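You operate a simulated robot arm through the tools that you are given. There is no shell and no other tool.

You run a simulated robot arm. Do the job below in one go: nothing can be reset, and whatever is moved stays where it is left.

## Task
Fit the good castor from the stand in the dolly's empty socket and latch it.
Fine: the worn one goes in the red socket.

Only the result counts: the job must be done as asked and must still hold three seconds after the hand-in. Knocking over, shifting, dropping, spilling or breaking anything else fails it.

## Robot
A 7-joint arm with a fingered hand, fixed in place. Base frame: the origin is on the floor under the middle of its stand, x ahead of it, y to its left, z up; the work surface is at about z = 860. Readings come in mm, rad, newtons and seconds.
With the tool pointing down near the work surface it reaches from about 200 to 800 mm from the base axis. Its first joint turns from -2.897 to 2.897 rad. Payload 4.9 kg.
The tool frame sits at the grasp point between the pads (the TCP): z along the fingers, y along the line on which they close. The tips reach 32 mm beyond it. The gripper opens to 192 mm; its body begins 89 mm behind the TCP. The gripper is a hand of 3 fingers: y runs from the thumb to the fingers, the wrist lies at [0, 0, -267] in the tool frame, and closing takes about 1.5 s.
Orientation is told as [roll, pitch, yaw] about the base's x, y, z axes, in that order, counted from this pose: with the fingers straight down and closing along the base's y, the tool's x points along the base's -x, its y along +y and its z along -z.

## Interface
- The arm moves only by the tool arm_command. Its argument "steps" is a list of rows, each a list of 2 entries, a list of its own where there are three numbers: the turn, a rotation vector about the tool's x, y, z in rad, then the shift along the tool's x, y, z in mm. In form: [[[ax, ay, az], [dx, dy, dz]], ...]. A call has 1 to 20 rows; each row is the pose to reach, as a shift and turn from the pose commanded when the call began, along the tool's axes at that moment. "claw" is the closure, from 0 (fully open) to 1 (shut), set as the call begins (left out, the last holds). Rows are played at 5 a second. More than 50 mm and 0.15 rad between two rows, or a gripper value outside its range, and nothing of the call is played. Where a pose cannot be reached the arm comes as near as it can. A force on the tool above 40 N (or 10 N above the force at the start of the call, whichever is more), or a blocked arm, ends the call early, and 0.2 s more pass. The fingers move at their own pace (about 153 mm/s each) and stop on an object; they squeeze with about 28 N. The grip force told is the motor's: it shows also when the fingers shut on nothing. Time passes only in rows, and 0.2 s behind the last, so rows that repeat a pose let the fingers close. It gives the time, the measured TCP pose, the force on the tool (base axes), the opening and the grip force at its end, in the units of the frame above (readings bear some noise), with the torque about the TCP (base axes, N m) and any sound that the robot's microphone picked up.
- Cameras (640 x 400 px; columns grow to the right, rows downward): "scene" is fixed at [51.4, -498.9, 1505.1]; the picture's right is [0.98, -0.22, 0.00], its down [-0.07, -0.32, -0.94] and it looks along [0.20, 0.92, -0.33] (base axes); focal length 314 px, centre (320, 200). "wrist" rides on the gripper at [80, -46, -113] in the tool frame; the picture's right is [0.50, 0.87, 0.00], its down [-0.67, 0.39, -0.63] and it looks along [-0.55, 0.32, 0.78] (tool axes); focal length 226 px, centre (320, 200). There is no depth. A picture from a camera that has moved, and an enlarged one, comes with that camera's place and axes in the base frame and with its lens.
- snapshot(camera): a new picture of that camera. No time passes.
- set_fingers(finger1, finger2, thumb_bend): sets how far each is bent, from 0 (flat) to 1 (curled in); at 0.3 the hand is open as for a grip, at 0.7 the pads meet at the TCP. One left out holds its place. A second passes; each finger stops where it meets its share of the squeeze, and holds until it gets a number again. A gripper value or a shape takes the hand back. It gives what a move gives, with no picture; readings hold the bend of each and the force on the fingers (four entries, about 0 where the hand has none), thumb and palm.
- grasp_type(shape): the hand has 3 fingers and takes this shape, open, in about a second: jaw (thumb against the fingers, like two jaws); tri (thumb and two fingers); tip (a fingertip pinch); poke (one finger out to press); point (the index stretched); flat (the hand flat); cup (the hand cupped); fist (a fist). The gripper value then closes the fingers along that shape, each until it touches; the sizes above hold for jaw. It gives what a move gives, with no picture.
- close_up(camera, box): a new picture of the part [left, top, right, bottom] of that camera's present view, enlarged. No time passes.
- sign_off(): hands the job in; it is judged then, once.

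Nothing tells you positions but the pictures and the camera data. Unless the task says otherwise, let go and move clear before handing in.

The tools are called after "Request:" as name(argument=value, ...) on one line, values as JSON. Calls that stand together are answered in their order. arm_command: Moves the arm, as the interface text tells. Its arguments: {"type":"object","properties":{"steps":{"type":"array","items":{"type":"array"}},"claw":{"type":"number"}},"required":["steps"]} The other tools are called the same way: grasp_type (shape) gives the hand a shape; set_fingers (finger1, finger2, thumb_bend) moves the fingers one by one; snapshot (camera) takes a picture; close_up (camera, box) takes an enlarged picture of a part of a camera's view; sign_off () hands the job in.

At the start:

```text
time: 0.0
position: [361.4, 320.4, 1254.6]
orientation: [-0.001, 0.001, 0.001]
wrist_force: [0.0, 0.2, 0.2]
moment: [-0.01, 0.04, 0.0]
grip_width: 191.9
finger_force: 0.2
shape: jaw
bend: [0.3, 0.3, 0.3]
finger forces: [0.0, 0.1, 0.0, 0.0, 0.0, 0.0]
```

scene: 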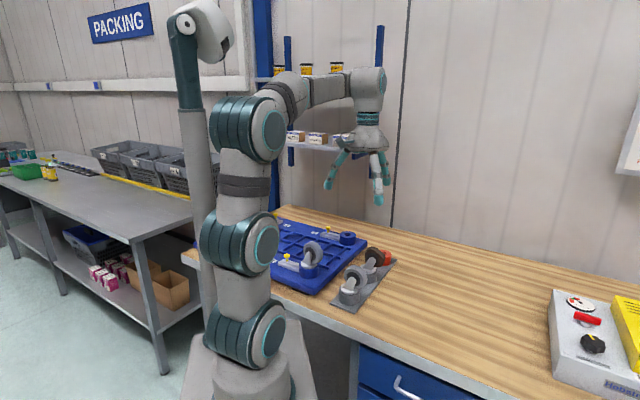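
wrist: 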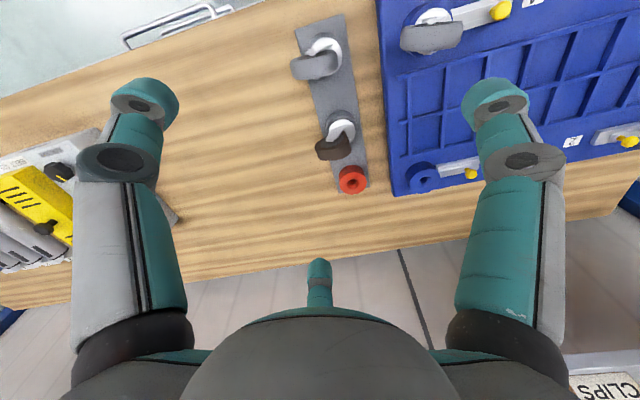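

I see a blue dolly, upturned, with castor sockets and yellow latches, and a grey stand beside it with two castors and a red socket. I'll take enlarged pictures first to tell the castors, the sockets and the latches apart.

Request:
close_up(camera="scene", box=[260, 200, 420, 320])

Request:
close_up(camera="wrist", box=[260, 0, 420, 200])

Request:
close_up(camera="wrist", box=[370, 0, 640, 200])

```text
3.33 times, centred on (340, 260) of scene
camera zoom: at [51.4, -498.9, 1505.1], right [0.98, -0.22, 0.0], down [-0.07, -0.32, -0.94], along [0.2, 0.92, -0.33], focal length 1045 px, centre (253, 0)
```

zoom: 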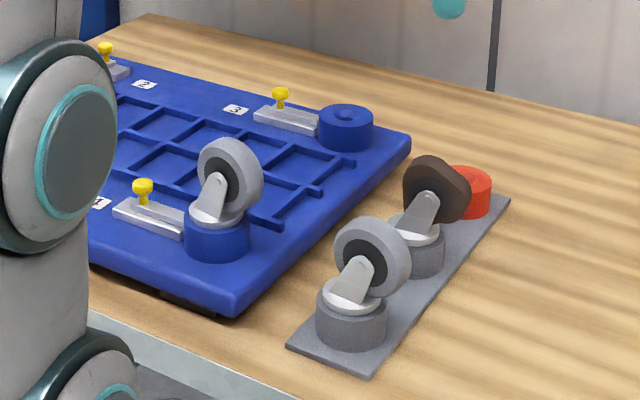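

```text
2.00 times, centred on (340, 100) of wrist
camera zoom: at [282.0, 274.4, 1366.9], right [-0.5, 0.87, 0.0], down [0.67, 0.39, 0.63], along [0.55, 0.32, -0.78], focal length 452 px, centre (280, 400)
```

zoom: 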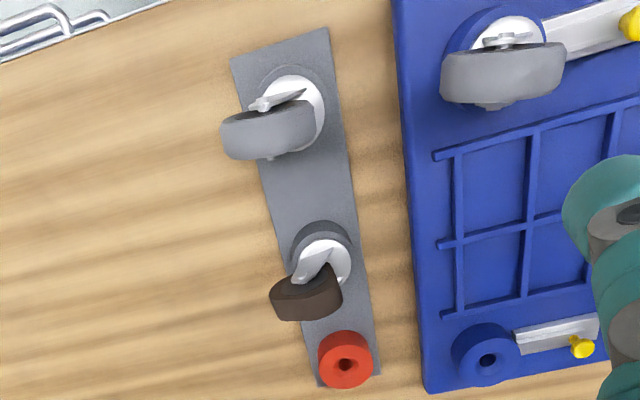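

```text
2.00 times, centred on (505, 100) of wrist
camera zoom: at [282.0, 274.4, 1366.9], right [-0.5, 0.87, 0.0], down [0.67, 0.39, 0.63], along [0.55, 0.32, -0.78], focal length 452 px, centre (-50, 400)
```

zoom: 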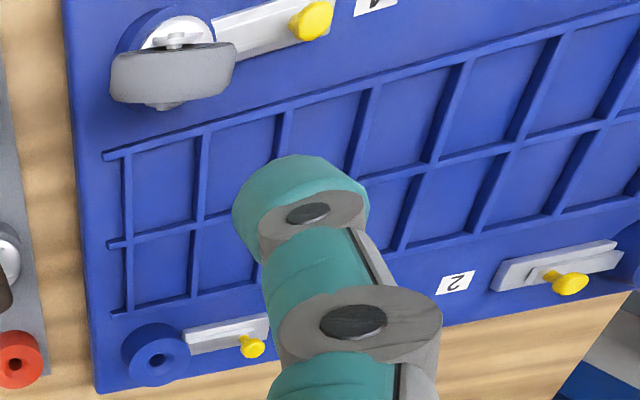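

Positions from triangulation so far:
- Good castor: about [325, 317].
- Worn castor: about [422, 405].
- Red socket: about [517, 502].
- Empty dolly socket 3: about [408, 607, 954].

I'll move the hand to look more closely at the dolly and the latch.

Request:
arm_command(steps=[[[0, 0, 0], [30, 40, 20]], [[0, 0, 0], [60, 80, 40]], [[0, 0, 0], [90, 120, 60]], [[0, 0, 0], [95, 160, 60]], [[0, 0, 0], [95, 200, 60]], [[0, 0, 0], [95, 200, 60]]])

```text
refused: row 1 steps farther than a row can; nothing moved
```

The first row was too long, at 54 mm, so nothing moved. I'll use shorter steps to reach the same viewing pose.

Request:
arm_command(steps=[[[0, 0, 0], [25, 35, 15]], [[0, 0, 0], [50, 70, 30]], [[0, 0, 0], [75, 105, 45]], [[0, 0, 0], [95, 140, 60]], [[0, 0, 0], [95, 175, 60]], [[0, 0, 0], [95, 200, 60]], [[0, 0, 0], [95, 200, 60]]])

Request:
snapshot(camera="wrist")

Request:
snapshot(camera="scene")

```text
time: 1.6
position: [268.1, 521.2, 1194.3]
orientation: [0.0, -0.001, 0.0]
wrist_force: [-0.5, 0.2, -0.5]
moment: [0.02, -0.01, 0.05]
grip_width: 191.8
finger_force: 0.1
shape: jaw
bend: [0.3, 0.3, 0.3]
finger forces: [0.1, 0.0, 0.0, 0.1, 0.1, 0.0]
```

```text
taken
camera wrist: at [187.2, 474.9, 1307.2], right [-0.5, 0.87, 0.0], down [0.67, 0.39, 0.63], along [0.55, 0.32, -0.78], focal length 226 px, centre (320, 200)
```

wrist: 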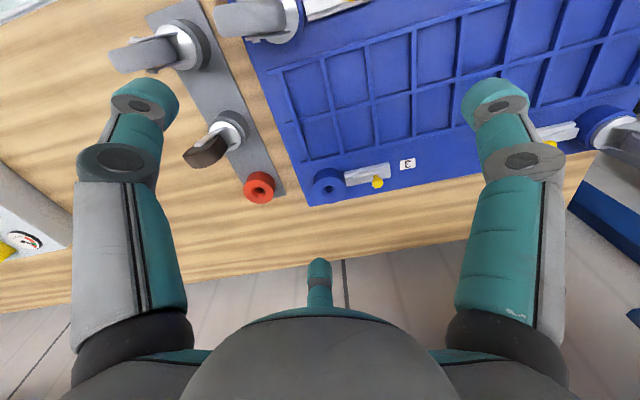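

```text
taken
```

scene: 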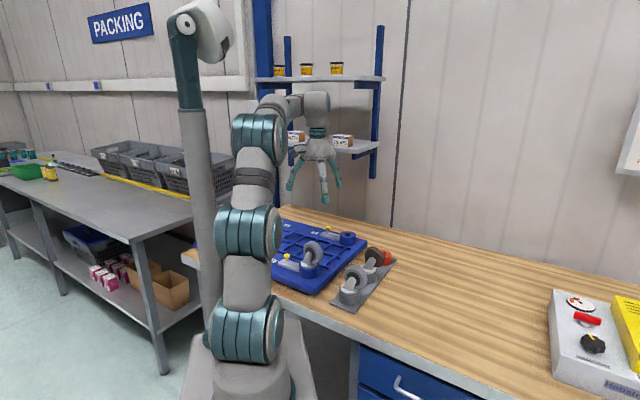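

Socket 2 already holds a castor, so socket 3 is the empty one. Next I'll enlarge its latch and the ones beside filled sockets, to compare how a latch looks shut and open.

Request:
close_up(camera="wrist", box=[290, 130, 450, 230])

Request:
close_up(camera="wrist", box=[520, 80, 640, 180])

Request:
close_up(camera="wrist", box=[180, 0, 400, 120])

Request:
close_up(camera="scene", box=[270, 215, 370, 300])

Request:
close_up(camera="wrist", box=[90, 0, 290, 220])

```text
4.00 times, centred on (370, 180) of wrist
camera zoom: at [187.2, 474.9, 1307.2], right [-0.5, 0.87, 0.0], down [0.67, 0.39, 0.63], along [0.55, 0.32, -0.78], focal length 904 px, centre (120, 280)
```

zoom: 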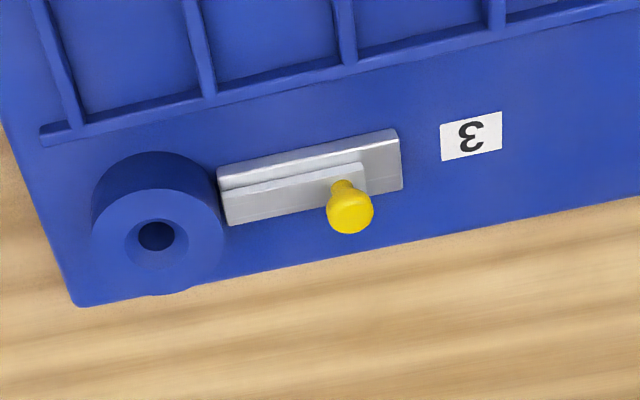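

```text
4.00 times, centred on (580, 130) of wrist
camera zoom: at [187.2, 474.9, 1307.2], right [-0.5, 0.87, 0.0], down [0.67, 0.39, 0.63], along [0.55, 0.32, -0.78], focal length 904 px, centre (-720, 480)
```

zoom: 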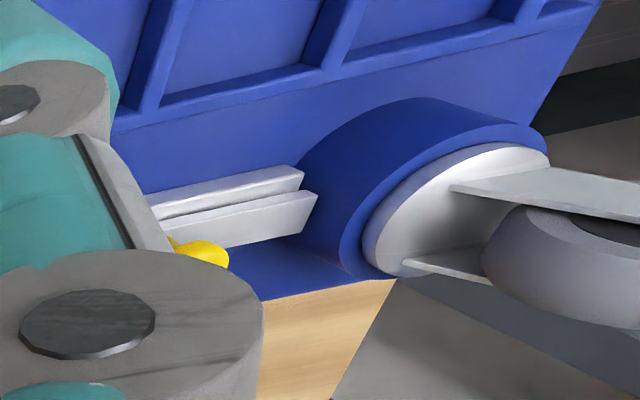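

```text
2.91 times, centred on (290, 60) of wrist
camera zoom: at [187.2, 474.9, 1307.2], right [-0.5, 0.87, 0.0], down [0.67, 0.39, 0.63], along [0.55, 0.32, -0.78], focal length 658 px, centre (407, 607)
```

zoom: 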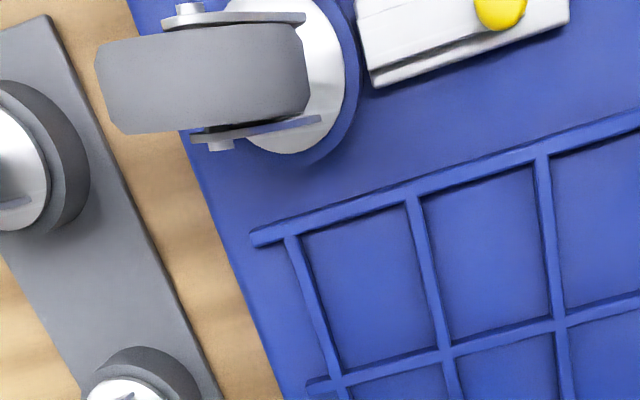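

```text
4.71 times, centred on (320, 258) of scene
camera zoom: at [51.4, -498.9, 1505.1], right [0.98, -0.22, 0.0], down [-0.07, -0.32, -0.94], along [0.2, 0.92, -0.33], focal length 1475 px, centre (320, -71)
```

zoom: 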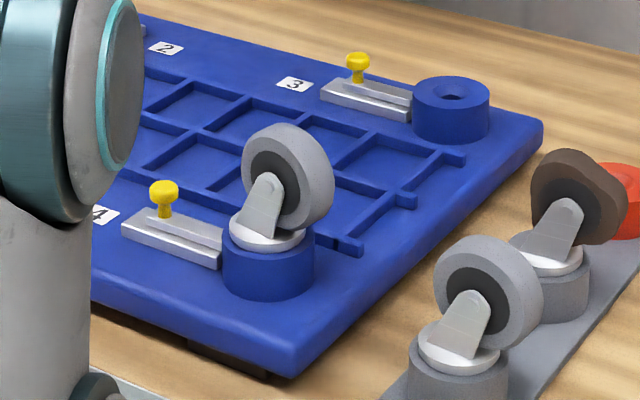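

```text
1.82 times, centred on (190, 110) of wrist
camera zoom: at [187.2, 474.9, 1307.2], right [-0.5, 0.87, 0.0], down [0.67, 0.39, 0.63], along [0.55, 0.32, -0.78], focal length 411 px, centre (556, 364)
```

zoom: 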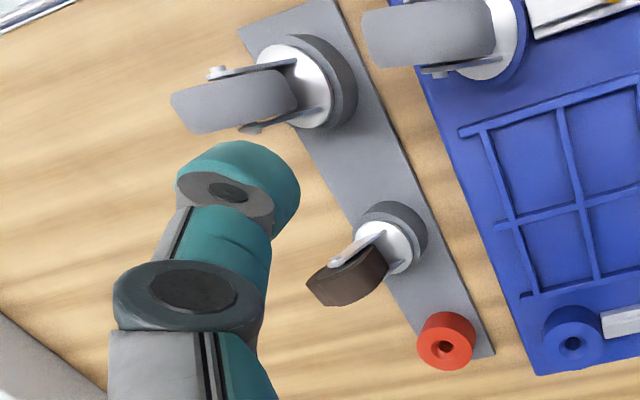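

Latches 3 and 4 look alike: a slide with a yellow knob on a base plate. I need to know whether latch 3 is shut or open, so I'll move to get a comparable view of latch 4.

Request:
arm_command(steps=[[[0, 0, 0], [30, -35, -10]], [[0, 0, 0], [60, -70, -20]], [[0, 0, 0], [90, -105, -30]], [[0, 0, 0], [120, -140, -40]], [[0, 0, 0], [150, -160, -50]], [[0, 0, 0], [168, -171, -55]], [[0, 0, 0], [168, -171, -55]]])

Request:
snapshot(camera="wrist")

Request:
snapshot(camera="scene")

```text
time: 3.2
position: [99.1, 349.2, 1249.6]
orientation: [-0.002, 0.001, 0.0]
wrist_force: [0.2, -0.7, 0.3]
moment: [0.0, 0.01, -0.02]
grip_width: 192.0
finger_force: 0.0
shape: jaw
bend: [0.3, 0.3, 0.3]
finger forces: [0.0, 0.0, 0.0, 0.0, 0.0, 0.0]
```

```text
taken
camera wrist: at [19.0, 302.4, 1362.0], right [-0.5, 0.87, 0.0], down [0.67, 0.39, 0.63], along [0.55, 0.32, -0.78], focal length 226 px, centre (320, 200)
```

wrist: 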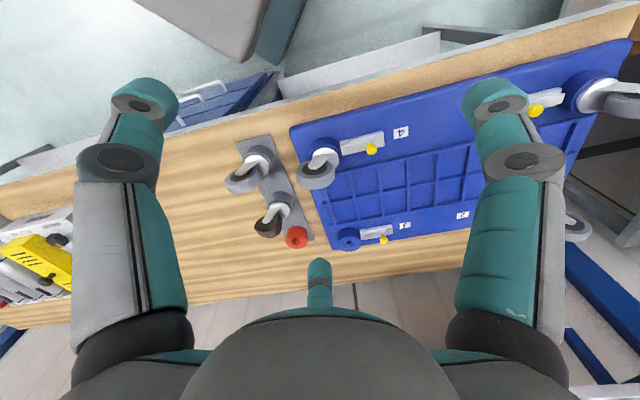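

```text
taken
```

scene: 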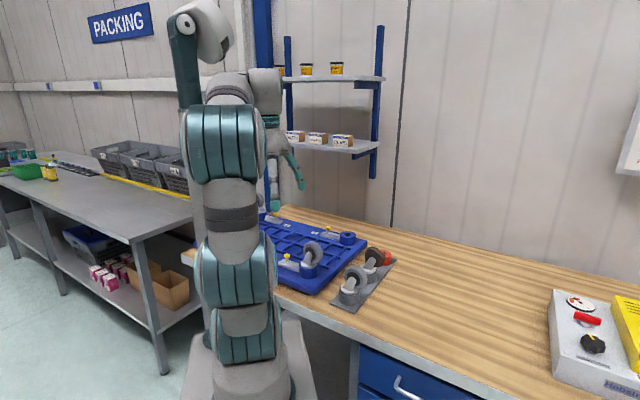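

Request:
close_up(camera="wrist", box=[300, 115, 420, 195])

Request:
close_up(camera="wrist", box=[330, 205, 430, 260])

Request:
close_up(camera="wrist", box=[220, 130, 320, 260])

Request:
close_up(camera="wrist", box=[500, 60, 640, 150])

```text
5.00 times, centred on (360, 155) of wrist
camera zoom: at [19.0, 302.4, 1362.0], right [-0.5, 0.87, 0.0], down [0.67, 0.39, 0.63], along [0.55, 0.32, -0.78], focal length 1130 px, centre (120, 425)
```

zoom: 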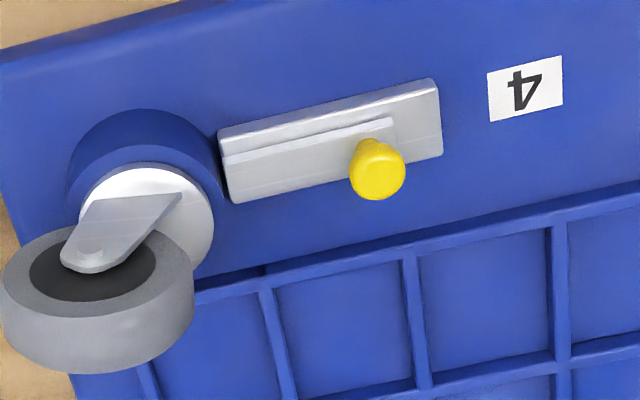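

```text
6.40 times, centred on (380, 232) of wrist
camera zoom: at [19.0, 302.4, 1362.0], right [-0.5, 0.87, 0.0], down [0.67, 0.39, 0.63], along [0.55, 0.32, -0.78], focal length 1447 px, centre (-64, -8)
```

zoom: 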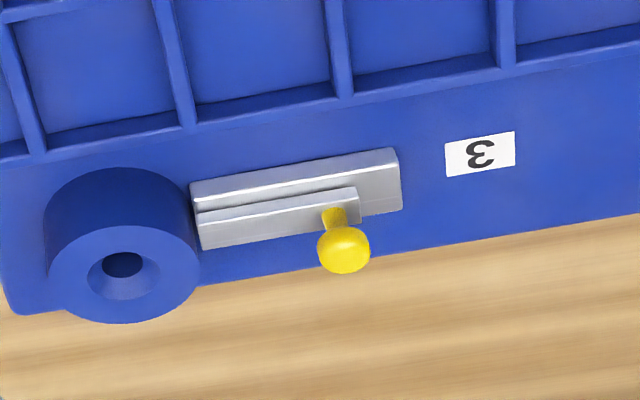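

```text
3.08 times, centred on (270, 195) of wrist
camera zoom: at [19.0, 302.4, 1362.0], right [-0.5, 0.87, 0.0], down [0.67, 0.39, 0.63], along [0.55, 0.32, -0.78], focal length 696 px, centre (474, 215)
```

zoom: 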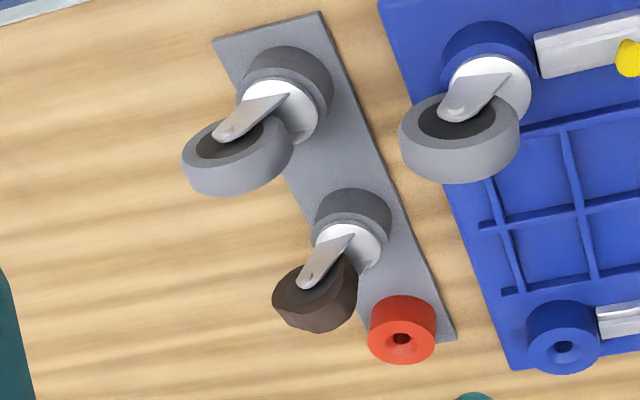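

```text
4.44 times, centred on (570, 105) of wrist
camera zoom: at [19.0, 302.4, 1362.0], right [-0.5, 0.87, 0.0], down [0.67, 0.39, 0.63], along [0.55, 0.32, -0.78], focal length 1005 px, centre (-791, 622)
```

zoom: 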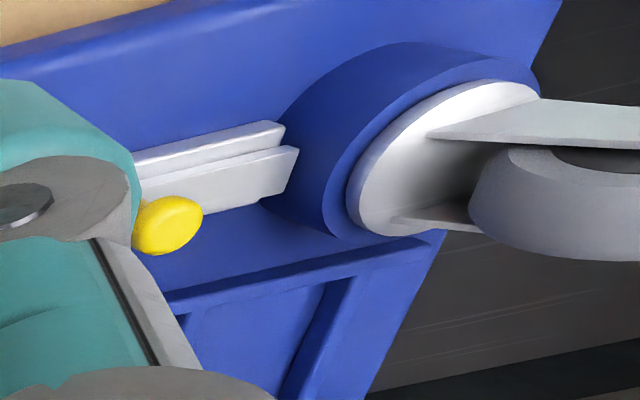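

Latch 3's slide sits at about the same place as latch 4's, so I may have to open it before fitting the castor. Before I plan a grasp, I'll close the hand in free air to see how the fingers move.

Request:
arm_command(steps=[[[0, 0, 0], [0, 0, 0]], [[0, 0, 0], [0, 0, 0]], [[0, 0, 0], [0, 0, 0]], [[0, 0, 0], [0, 0, 0]], [[0, 0, 0], [0, 0, 0]], [[0, 0, 0], [0, 0, 0]], [[0, 0, 0], [0, 0, 0]], [[0, 0, 0], [0, 0, 0]], [[0, 0, 0], [0, 0, 0]]], claw=0.75)

Request:
snapshot(camera="wrist")

```text
time: 5.2
position: [99.4, 348.8, 1249.9]
orientation: [0.001, -0.001, -0.001]
wrist_force: [0.2, -0.8, 0.5]
moment: [0.02, 0.03, 0.0]
grip_width: 48.6
finger_force: 0.0
shape: jaw
bend: [0.78, 0.78, 0.7]
finger forces: [0.0, 0.0, 0.0, 0.0, 0.0, 0.1]
```

```text
taken
camera wrist: at [19.2, 302.6, 1362.0], right [-0.5, 0.87, 0.0], down [0.67, 0.39, 0.63], along [0.55, 0.32, -0.78], focal length 226 px, centre (320, 200)
```

wrist: 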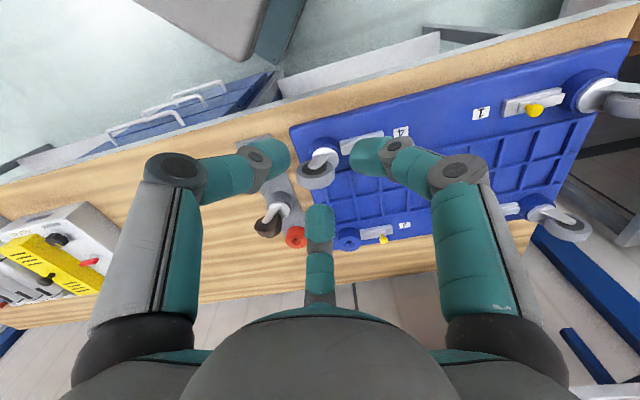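

The jaw shape closes as three fingers at 120°, converging on the TCP. I'll try the "tip" and "tri" shapes too, to see which suits a wheel and a knob.

Request:
grasp_type(shape="tip")

Request:
snapshot(camera="wrist")

Request:
grasp_type(shape="tri")

Request:
snapshot(camera="wrist")

Request:
grasp_type(shape="poke")

Request:
snapshot(camera="wrist")

```text
time: 6.1
position: [97.8, 349.0, 1249.8]
orientation: [0.001, 0.0, -0.001]
wrist_force: [0.8, 0.0, 0.1]
moment: [-0.02, 0.01, -0.01]
grip_width: 191.8
finger_force: 0.1
shape: tip
bend: [0.3, 0.3, 0.3]
finger forces: [0.0, 0.0, 0.0, 0.0, 0.0, 0.0]
```

```text
taken
camera wrist: at [19.2, 302.6, 1362.0], right [-0.5, 0.87, 0.0], down [0.67, 0.39, 0.63], along [0.55, 0.32, -0.78], focal length 226 px, centre (320, 200)
```

wrist: 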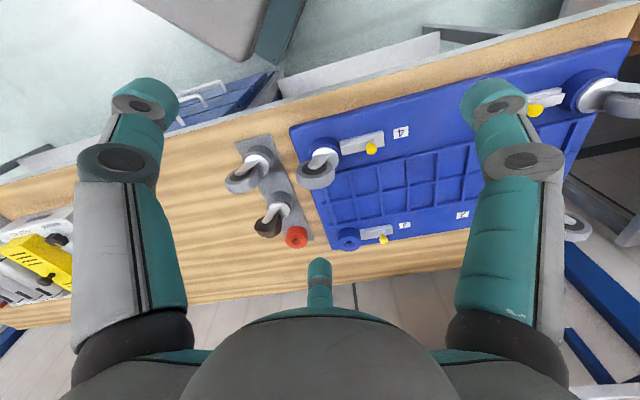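

```text
time: 7.0
position: [98.5, 348.4, 1248.9]
orientation: [0.001, 0.0, 0.0]
wrist_force: [0.4, -0.7, -0.3]
moment: [-0.04, 0.0, 0.02]
grip_width: 191.9
finger_force: 0.0
shape: tri
bend: [0.3, 0.3, 0.3]
finger forces: [0.0, 0.0, 0.0, 0.1, 0.1, 0.1]
```

```text
taken
camera wrist: at [19.2, 302.6, 1362.0], right [-0.5, 0.87, 0.0], down [0.67, 0.39, 0.63], along [0.55, 0.32, -0.78], focal length 226 px, centre (320, 200)
```

wrist: 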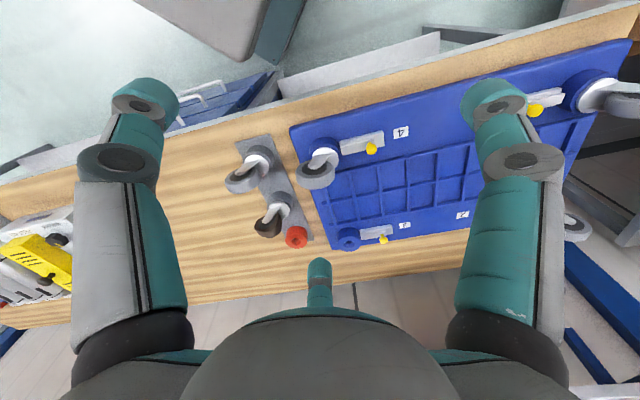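

```text
time: 7.9
position: [98.9, 348.6, 1248.4]
orientation: [-0.001, 0.001, 0.002]
wrist_force: [0.1, 0.5, 0.9]
moment: [-0.03, -0.03, 0.02]
grip_width: 0.0
finger_force: 0.1
shape: poke
bend: [1.0, 1.0, 0.91]
finger forces: [0.0, 0.0, 0.0, 0.1, 0.1, 0.0]
```

```text
taken
camera wrist: at [19.3, 302.6, 1362.0], right [-0.5, 0.87, 0.0], down [0.67, 0.39, 0.63], along [0.55, 0.32, -0.78], focal length 226 px, centre (320, 200)
```

wrist: 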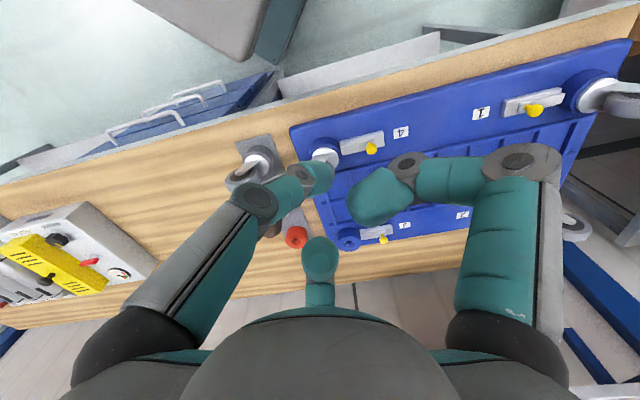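

In these shapes the open hand looks the same, and only poke curls the fingers. While the hand is curled and the view clear, I'll zoom in on all four latches to compare where their slides sit.

Request:
close_up(camera="wrist", box=[335, 220, 405, 255])

Request:
close_up(camera="wrist", box=[490, 65, 600, 130])

Request:
close_up(camera="wrist", box=[475, 185, 600, 260])

Request:
close_up(camera="wrist", box=[310, 125, 390, 175])

```text
9.14 times, centred on (370, 238) of wrist
camera zoom: at [19.3, 302.6, 1362.0], right [-0.5, 0.87, 0.0], down [0.67, 0.39, 0.63], along [0.55, 0.32, -0.78], focal length 2067 px, centre (-137, -143)
```

zoom: 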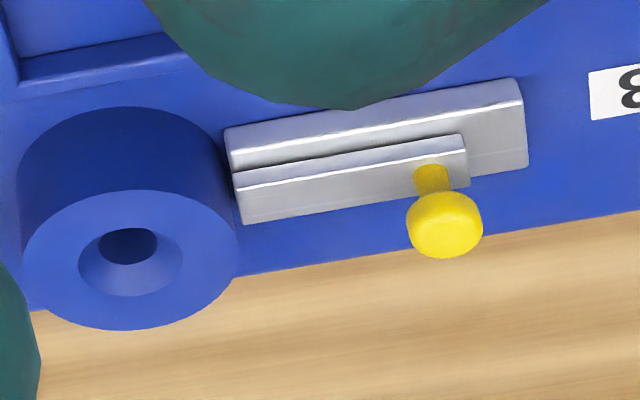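

```text
5.82 times, centred on (545, 98) of wrist
camera zoom: at [19.3, 302.6, 1362.0], right [-0.5, 0.87, 0.0], down [0.67, 0.39, 0.63], along [0.55, 0.32, -0.78], focal length 1315 px, centre (-989, 796)
```

zoom: 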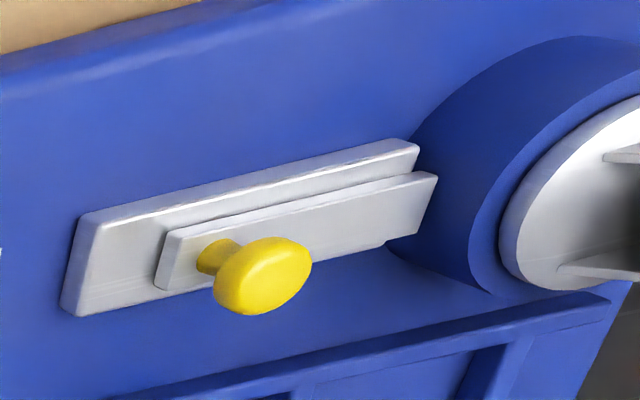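

```text
5.12 times, centred on (538, 222) of wrist
camera zoom: at [19.3, 302.6, 1362.0], right [-0.5, 0.87, 0.0], down [0.67, 0.39, 0.63], along [0.55, 0.32, -0.78], focal length 1157 px, centre (-794, 85)
```

zoom: 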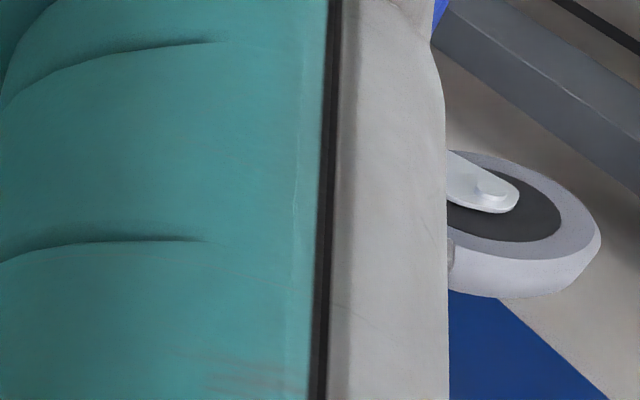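

```text
8.00 times, centred on (350, 150) of wrist
camera zoom: at [19.3, 302.6, 1362.0], right [-0.5, 0.87, 0.0], down [0.67, 0.39, 0.63], along [0.55, 0.32, -0.78], focal length 1808 px, centre (80, 600)
```

zoom: 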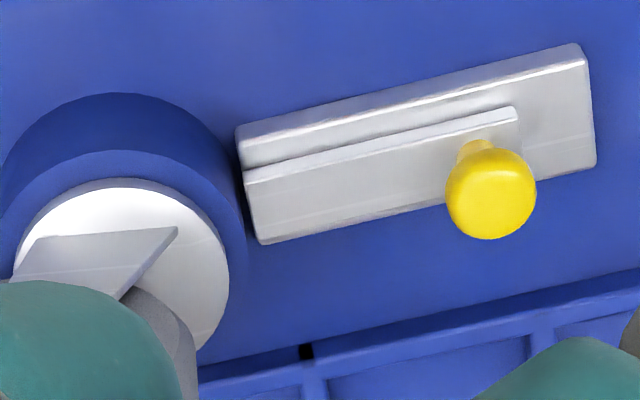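

All four latches look alike, with the slide against the socket, so latch 3 is probably shut and must be opened first. I'll now tilt the hand so its camera looks straight down on the stand and dolly, to get accurate plan positions.

Request:
grasp_type(shape="jaw")

Request:
arm_command(steps=[[[0.057, 0.0986, 0], [-42, -1.5, 3]], [[0.114, 0.197, 0], [-84, -3, 6]], [[0.171, 0.296, 0], [-126, -4.5, 9]], [[0.228, 0.394, 0], [-168, -6, 12]], [[0.285, 0.493, 0], [-210, -7.5, 15]], [[0.3415, 0.5915, 0], [-251, -9, 19]], [[0.3415, 0.5915, 0], [-251, -9, 19]], [[0.3415, 0.5915, 0], [-251, -9, 19]]])

Request:
snapshot(camera="wrist")

Request:
snapshot(camera="scene")

```text
time: 8.8
position: [99.4, 349.4, 1249.4]
orientation: [0.002, -0.001, 0.001]
wrist_force: [0.3, 0.4, -0.3]
moment: [0.0, 0.02, -0.03]
grip_width: 191.8
finger_force: 0.1
shape: jaw
bend: [0.3, 0.3, 0.3]
finger forces: [0.1, 0.0, 0.0, 0.0, 0.0, 0.1]
```

```text
time: 10.6
position: [311.9, 313.3, 1137.2]
orientation: [-0.387, 0.581, -0.114]
wrist_force: [0.0, -0.3, 0.0]
moment: [0.01, 0.03, 0.03]
grip_width: 191.8
finger_force: 0.0
shape: jaw
bend: [0.3, 0.3, 0.3]
finger forces: [0.0, 0.0, 0.0, 0.1, 0.0, 0.1]
out of reach, approached as far as the arm can: row 4, 5, 6, 7, 8
```

```text
taken
camera wrist: at [311.3, 313.4, 1283.0], right [-0.5, 0.87, 0.0], down [0.87, 0.5, 0.0], along [0.0, 0.0, -1.0], focal length 226 px, centre (320, 200)
```

wrist: 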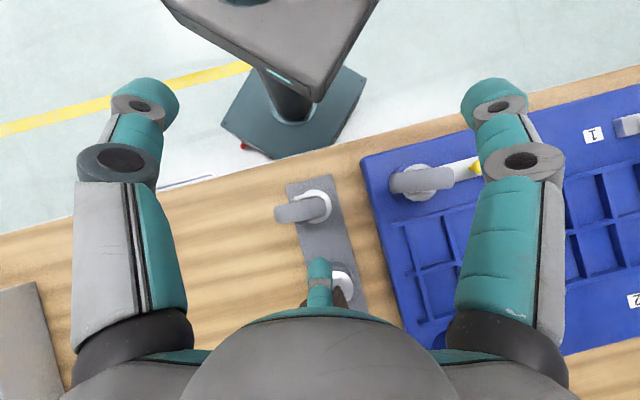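

```text
taken
```

scene: 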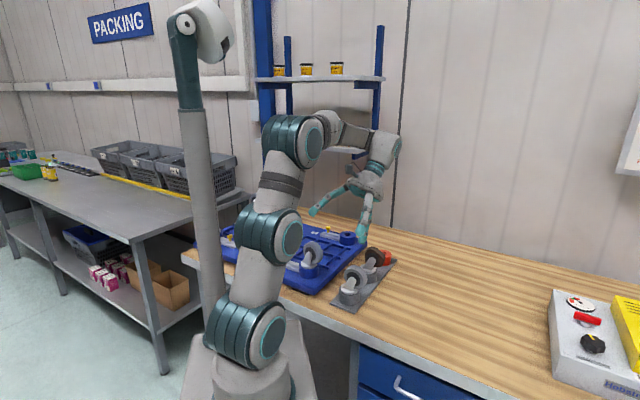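

The pose stopped short of the target, but the camera now looks straight down. I'll enlarge the castors from here.

Request:
close_up(camera="wrist", box=[260, 160, 380, 310])

Request:
close_up(camera="wrist", box=[270, 175, 350, 235])

Request:
close_up(camera="wrist", box=[370, 130, 490, 220])

```text
2.67 times, centred on (320, 235) of wrist
camera zoom: at [311.3, 313.4, 1283.0], right [-0.5, 0.87, 0.0], down [0.87, 0.5, 0.0], along [0.0, 0.0, -1.0], focal length 603 px, centre (320, 107)
```

zoom: 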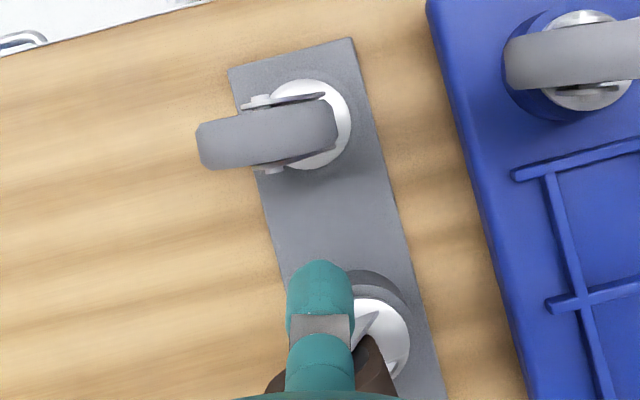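

```text
6.67 times, centred on (310, 205) of wrist
camera zoom: at [311.3, 313.4, 1283.0], right [-0.5, 0.87, 0.0], down [0.87, 0.5, 0.0], along [0.0, 0.0, -1.0], focal length 1507 px, centre (387, 167)
```

zoom: 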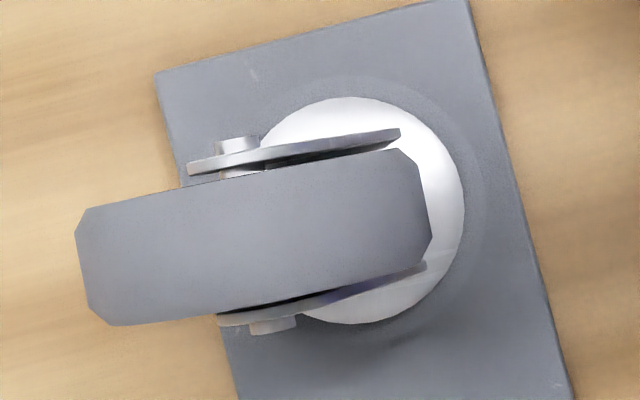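

```text
4.44 times, centred on (430, 175) of wrist
camera zoom: at [311.3, 313.4, 1283.0], right [-0.5, 0.87, 0.0], down [0.87, 0.5, 0.0], along [0.0, 0.0, -1.0], focal length 1005 px, centre (-169, 311)
```

zoom: 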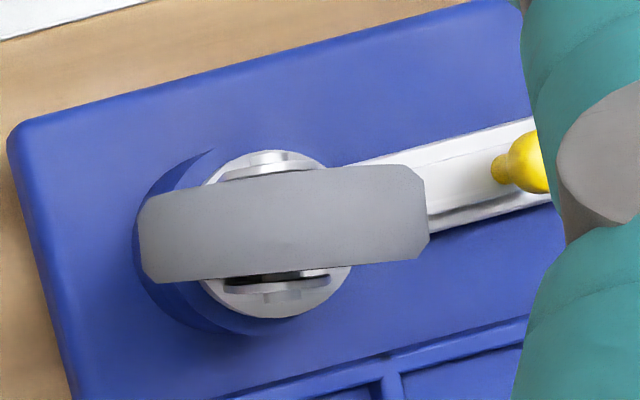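

The straight-down view gives the good castor's numbers:
- **Stem axis:** about [325.5, 311].
- **Wheel centre:** about [338, 296, 958].
- **Wheel axle direction:** about (0.75, 0.66).
- **Wheel size:** about 74 mm across and 24 mm thick.

I'll bring the hand upright again and look at how the fingers curl.

Request:
arm_command(steps=[[[-0.057, -0.0986, 0], [0, 0, 0]], [[-0.114, -0.197, 0], [0, 0, 0]], [[-0.171, -0.296, 0], [0, 0, 0]], [[-0.228, -0.394, 0], [0, 0, 0]], [[-0.285, -0.493, 0], [0, 0, 0]], [[-0.3415, -0.5915, 0], [0, 0, 0]], [[-0.3415, -0.5915, 0], [0, 0, 0]]])

```text
time: 12.2
position: [309.2, 313.1, 1138.9]
orientation: [0.0, -0.002, 0.001]
wrist_force: [-0.8, -0.5, 0.2]
moment: [-0.02, 0.01, 0.01]
grip_width: 191.8
finger_force: 0.1
shape: jaw
bend: [0.3, 0.3, 0.3]
finger forces: [0.0, 0.0, 0.0, 0.0, 0.0, 0.1]
```

The hand is upright again at [309, 313, 1139]. I'll close it partway in the air and look from the side.

Request:
close_up(camera="scene", box=[270, 120, 430, 300])

Request:
arm_command(steps=[[[0, 0, 0], [0, 0, 0]], [[0, 0, 0], [0, 0, 0]], [[0, 0, 0], [0, 0, 0]], [[0, 0, 0], [0, 0, 0]], [[0, 0, 0], [0, 0, 0]], [[0, 0, 0], [0, 0, 0]], [[0, 0, 0], [0, 0, 0]], [[0, 0, 0], [0, 0, 0]]], claw=0.6)

Request:
close_up(camera="scene", box=[270, 120, 430, 300])

Request:
snapshot(camera="wrist")

```text
2.22 times, centred on (350, 210) of scene
camera zoom: at [51.4, -498.9, 1505.1], right [0.98, -0.22, 0.0], down [-0.07, -0.32, -0.94], along [0.2, 0.92, -0.33], focal length 697 px, centre (253, 178)
```

zoom: 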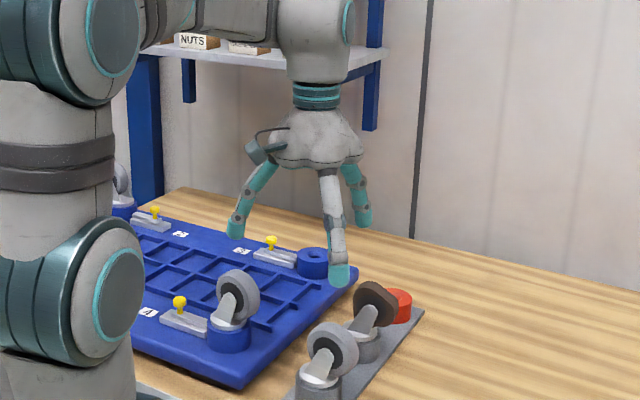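

```text
time: 14.0
position: [309.7, 312.0, 1138.7]
orientation: [0.001, 0.0, 0.001]
wrist_force: [0.7, -0.4, -0.3]
moment: [0.01, -0.01, 0.0]
grip_width: 77.2
finger_force: 0.1
shape: jaw
bend: [0.41, 0.41, 0.7]
finger forces: [0.0, 0.0, 0.1, 0.0, 0.0, 0.1]
```

```text
2.22 times, centred on (350, 210) of scene
camera zoom: at [51.4, -498.9, 1505.1], right [0.98, -0.22, 0.0], down [-0.07, -0.32, -0.94], along [0.2, 0.92, -0.33], focal length 697 px, centre (253, 178)
```

zoom: 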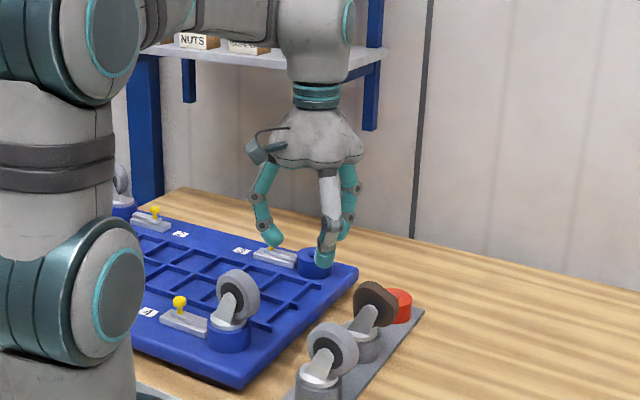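

```text
taken
camera wrist: at [229.3, 266.3, 1251.6], right [-0.5, 0.87, 0.0], down [0.67, 0.39, 0.63], along [0.55, 0.32, -0.78], focal length 226 px, centre (320, 200)
```

wrist: 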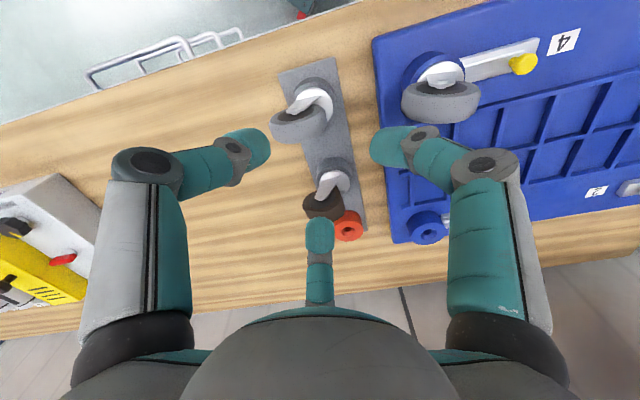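

At a given closure the three fingertips sit on a circle about grip_width across, roughly 30 mm below the TCP. I'll turn the hand to yaw 0.726, which lines its y axis up with both the good wheel's plane and the latch slide. Then I'll move toward the latch for more precise views.

Request:
arm_command(steps=[[[0, 0, -0.145], [0, 30, 0]], [[0, 0, -0.29], [0, 60, 0]], [[0, 0, -0.435], [0, 90, 0]], [[0, 0, -0.58], [0, 120, 0]], [[0, 0, -0.726], [0, 150, 0]], [[0, 0, -0.726], [0, 190, 0]], [[0, 0, -0.726], [0, 190, 0]]], claw=0)

Request:
snapshot(camera="wrist")

Request:
snapshot(camera="scene")

```text
time: 15.6
position: [308.9, 503.2, 1137.7]
orientation: [-0.001, 0.0, 0.728]
wrist_force: [-0.5, 0.0, -0.5]
moment: [0.03, -0.01, 0.05]
grip_width: 191.8
finger_force: 0.1
shape: jaw
bend: [0.3, 0.3, 0.3]
finger forces: [0.1, 0.0, 0.0, 0.0, 0.0, 0.0]
```

```text
taken
camera wrist: at [279.6, 416.0, 1251.0], right [-0.95, 0.31, 0.0], down [0.24, 0.74, 0.63], along [0.2, 0.6, -0.78], focal length 226 px, centre (320, 200)
```

wrist: 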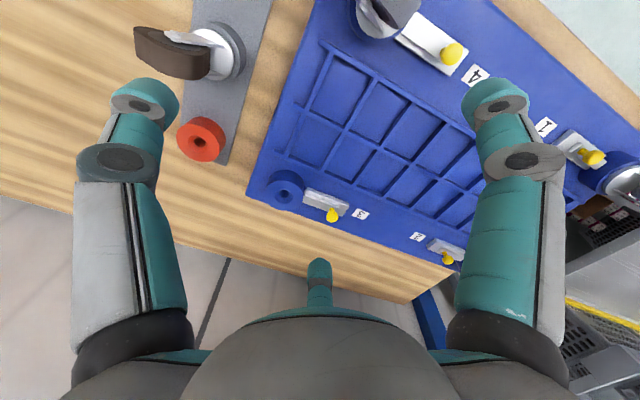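

```text
taken
```

scene: 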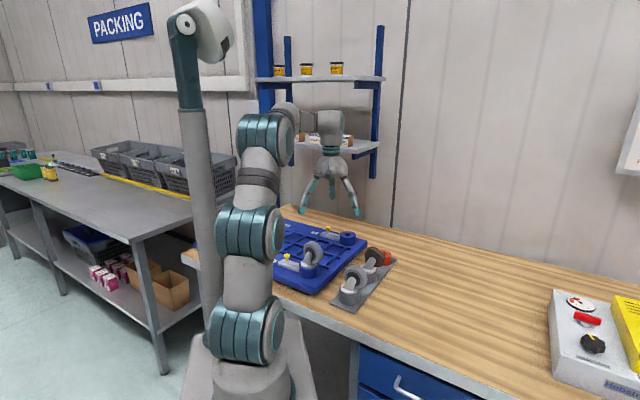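

Request:
close_up(camera="wrist", box=[260, 160, 380, 235])

Request:
close_up(camera="wrist", box=[120, 0, 280, 180])

Request:
close_up(camera="wrist", box=[340, 0, 480, 90])

Request:
close_up(camera="scene", box=[325, 225, 405, 305])

```text
5.33 times, centred on (320, 198) of wrist
camera zoom: at [279.6, 416.0, 1251.0], right [-0.95, 0.31, 0.0], down [0.24, 0.74, 0.63], along [0.2, 0.6, -0.78], focal length 1206 px, centre (320, 213)
```

zoom: 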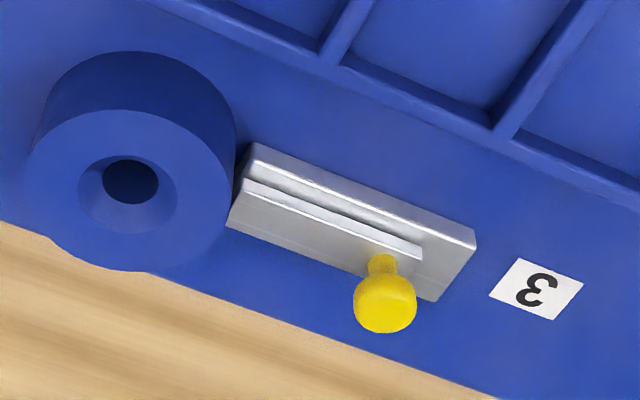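

```text
2.22 times, centred on (200, 90) of wrist
camera zoom: at [279.6, 416.0, 1251.0], right [-0.95, 0.31, 0.0], down [0.24, 0.74, 0.63], along [0.2, 0.6, -0.78], focal length 502 px, centre (587, 444)
```

zoom: 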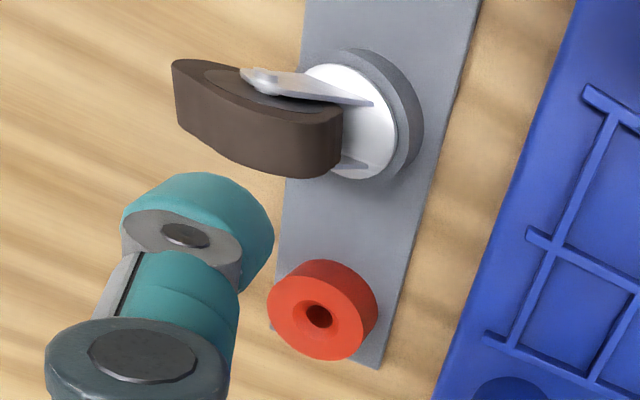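

```text
4.44 times, centred on (410, 45) of wrist
camera zoom: at [279.6, 416.0, 1251.0], right [-0.95, 0.31, 0.0], down [0.24, 0.74, 0.63], along [0.2, 0.6, -0.78], focal length 1005 px, centre (-80, 889)
```

zoom: 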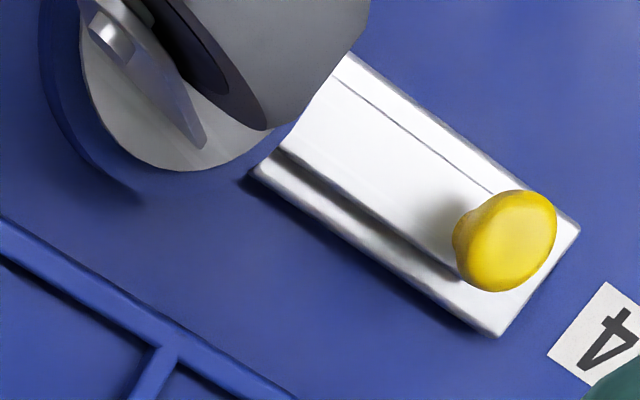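

```text
5.00 times, centred on (365, 265) of scene
camera zoom: at [51.4, -498.9, 1505.1], right [0.98, -0.22, 0.0], down [-0.07, -0.32, -0.94], along [0.2, 0.92, -0.33], focal length 1567 px, centre (95, -125)
```

zoom: 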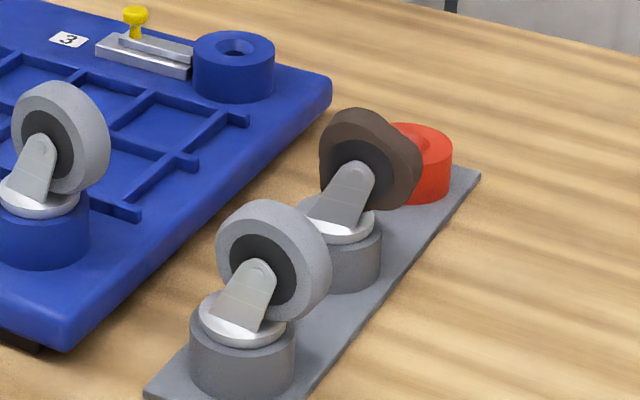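

The views agree on these positions:
- **Socket 3:** about [417, 629, 936].
- **Yellow knob:** about [350, 697.5], with its cap at z 938–954.
- **Slide direction, away from the socket:** about (-0.70, 0.71).

I'll hover over the knob with the fingers partly closed to check the alignment.

Request:
arm_command(steps=[[[0, 0, 0], [-32, 23.5, 8]], [[0, 0, 0], [-64, 47, 24]], [[0, 0, 0], [-96, 70.5, 42]], [[0, 0, 0], [-128, 94, 60]], [[0, 0, 0], [-159.7, 117.5, 78]], [[0, 0, 0], [-159.7, 117.5, 78]], [[0, 0, 0], [-159.7, 117.5, 78]], [[0, 0, 0], [-159.7, 117.5, 78]]], claw=0.68)

Request:
snapshot(camera="wrist")

Request:
close_up(camera="scene", box=[270, 150, 390, 270])

```text
time: 17.4
position: [345.6, 679.6, 1056.8]
orientation: [0.0, 0.0, 0.725]
wrist_force: [0.8, -0.6, 0.2]
moment: [0.01, -0.01, 0.06]
grip_width: 61.5
finger_force: 0.0
shape: jaw
bend: [0.46, 0.46, 0.7]
finger forces: [0.0, 0.1, 0.1, 0.0, 0.0, 0.0]
out of reach, approached as far as the arm can: row 5, 6, 7, 8
```

```text
taken
camera wrist: at [316.5, 593.6, 1170.1], right [-0.95, 0.32, 0.0], down [0.24, 0.74, 0.63], along [0.2, 0.6, -0.78], focal length 226 px, centre (320, 200)
```

wrist: 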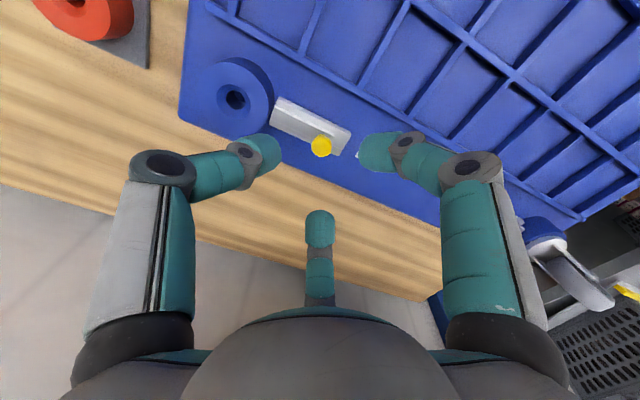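

```text
3.33 times, centred on (330, 210) of scene
camera zoom: at [51.4, -498.9, 1505.1], right [0.98, -0.22, 0.0], down [-0.07, -0.32, -0.94], along [0.2, 0.92, -0.33], focal length 1045 px, centre (287, 167)
```

zoom: 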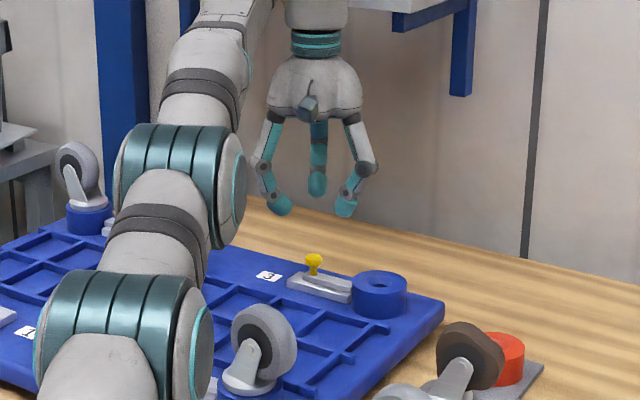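

At this height the reach stops at a radius of about 760 mm, though it should extend further lower down. I'll descend above the knob and correct sideways, keeping the fingertips above the cap.

Request:
arm_command(steps=[[[0, 0, 0], [0, 0, 25]], [[0, 0, 0], [-5, 3, 45]], [[0, 0, 0], [-14.7, 10.3, 57]], [[0, 0, 0], [-14.7, 10.3, 57]], [[0, 0, 0], [-14.7, 10.3, 57]]])

Request:
snapshot(camera="wrist")

Request:
close_up(camera="scene", box=[290, 170, 370, 260])

```text
time: 18.6
position: [348.9, 697.0, 998.6]
orientation: [0.0, 0.001, 0.727]
wrist_force: [0.1, 0.9, 0.1]
moment: [-0.02, 0.01, 0.01]
grip_width: 61.7
finger_force: 0.1
shape: jaw
bend: [0.46, 0.46, 0.7]
finger forces: [0.0, 0.0, 0.1, 0.0, 0.0, 0.1]
```

```text
taken
camera wrist: at [319.3, 610.0, 1112.7], right [-0.95, 0.32, 0.0], down [0.24, 0.74, 0.63], along [0.2, 0.6, -0.78], focal length 226 px, centre (320, 200)
```

wrist: 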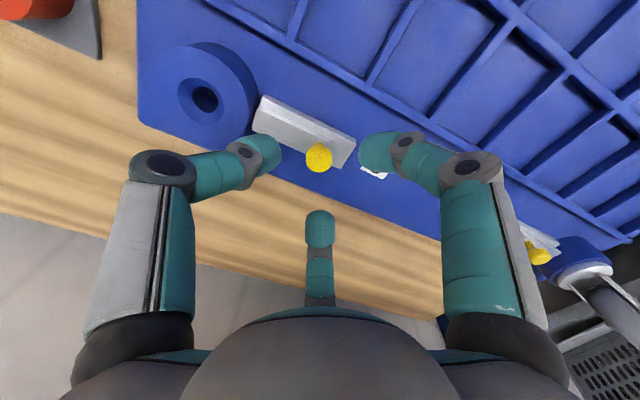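

```text
4.44 times, centred on (330, 215) of scene
camera zoom: at [51.4, -498.9, 1505.1], right [0.98, -0.22, 0.0], down [-0.07, -0.32, -0.94], along [0.2, 0.92, -0.33], focal length 1393 px, centre (276, 133)
```

zoom: 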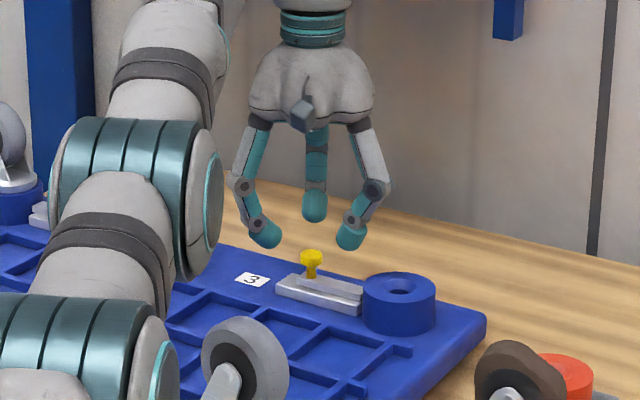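

The knob is within a couple of millimetres of the TCP axis. I'll narrow the fingers and descend around the knob, clear of the slide (top about z 925) and the socket, then cage the knob without squeezing it.

Request:
arm_command(steps=[[[0, 0, 0], [0, 0, 0]], [[0, 0, 0], [0, 0, 8]], [[0, 0, 0], [0, 0, 16]], [[0, 0, 0], [0, 0, 24]], [[0, 0, 0], [0, 0, 30]], [[0, 0, 0], [0, 0, 30]]], claw=0.73)

Request:
arm_command(steps=[[[0, 0, 0], [0, 0, 0]], [[0, 0, 0], [0, 0, 0]], [[0, 0, 0], [0, 0, 0]]], claw=0.87)

Request:
snapshot(camera="wrist")

Request:
close_up(camera="scene", box=[290, 170, 370, 260])

```text
time: 20.0
position: [349.5, 698.1, 970.2]
orientation: [0.001, 0.0, 0.727]
wrist_force: [0.1, 0.6, -0.6]
moment: [-0.01, -0.01, 0.01]
grip_width: 52.4
finger_force: 0.0
shape: jaw
bend: [0.49, 0.49, 0.7]
finger forces: [0.0, 0.0, 0.1, 0.0, 0.1, 0.0]
```

```text
time: 20.8
position: [349.5, 698.3, 968.8]
orientation: [0.0, 0.0, 0.726]
wrist_force: [0.0, 0.1, 0.1]
moment: [0.01, -0.01, -0.02]
grip_width: 25.4
finger_force: 0.0
shape: jaw
bend: [0.75, 0.75, 0.7]
finger forces: [0.0, 0.0, 0.0, 0.0, 0.0, 0.1]
```

```text
taken
camera wrist: at [320.4, 610.8, 1082.7], right [-0.95, 0.32, 0.0], down [0.24, 0.74, 0.63], along [0.2, 0.6, -0.78], focal length 226 px, centre (320, 200)
```

wrist: 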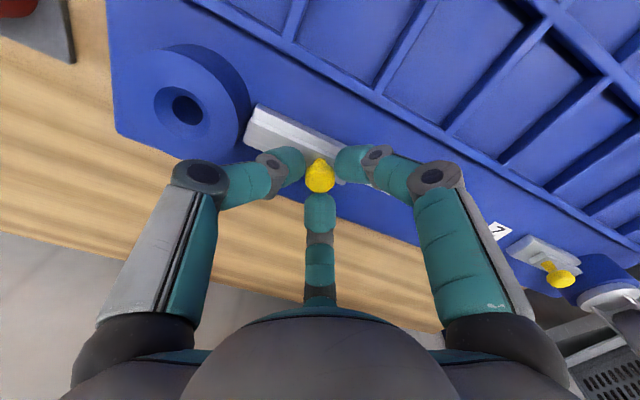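

```text
4.44 times, centred on (330, 215) of scene
camera zoom: at [51.4, -498.9, 1505.1], right [0.98, -0.22, 0.0], down [-0.07, -0.32, -0.94], along [0.2, 0.92, -0.33], focal length 1393 px, centre (276, 133)
```

zoom: 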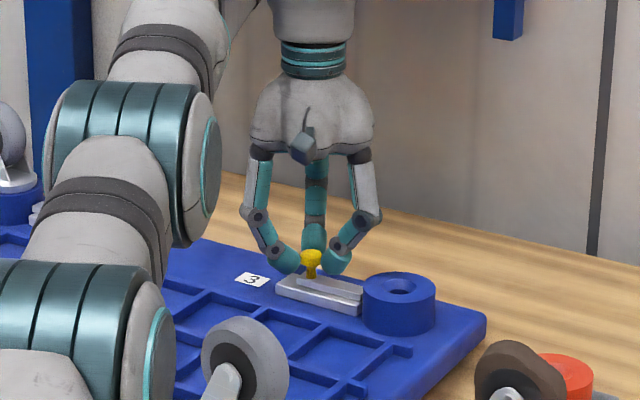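

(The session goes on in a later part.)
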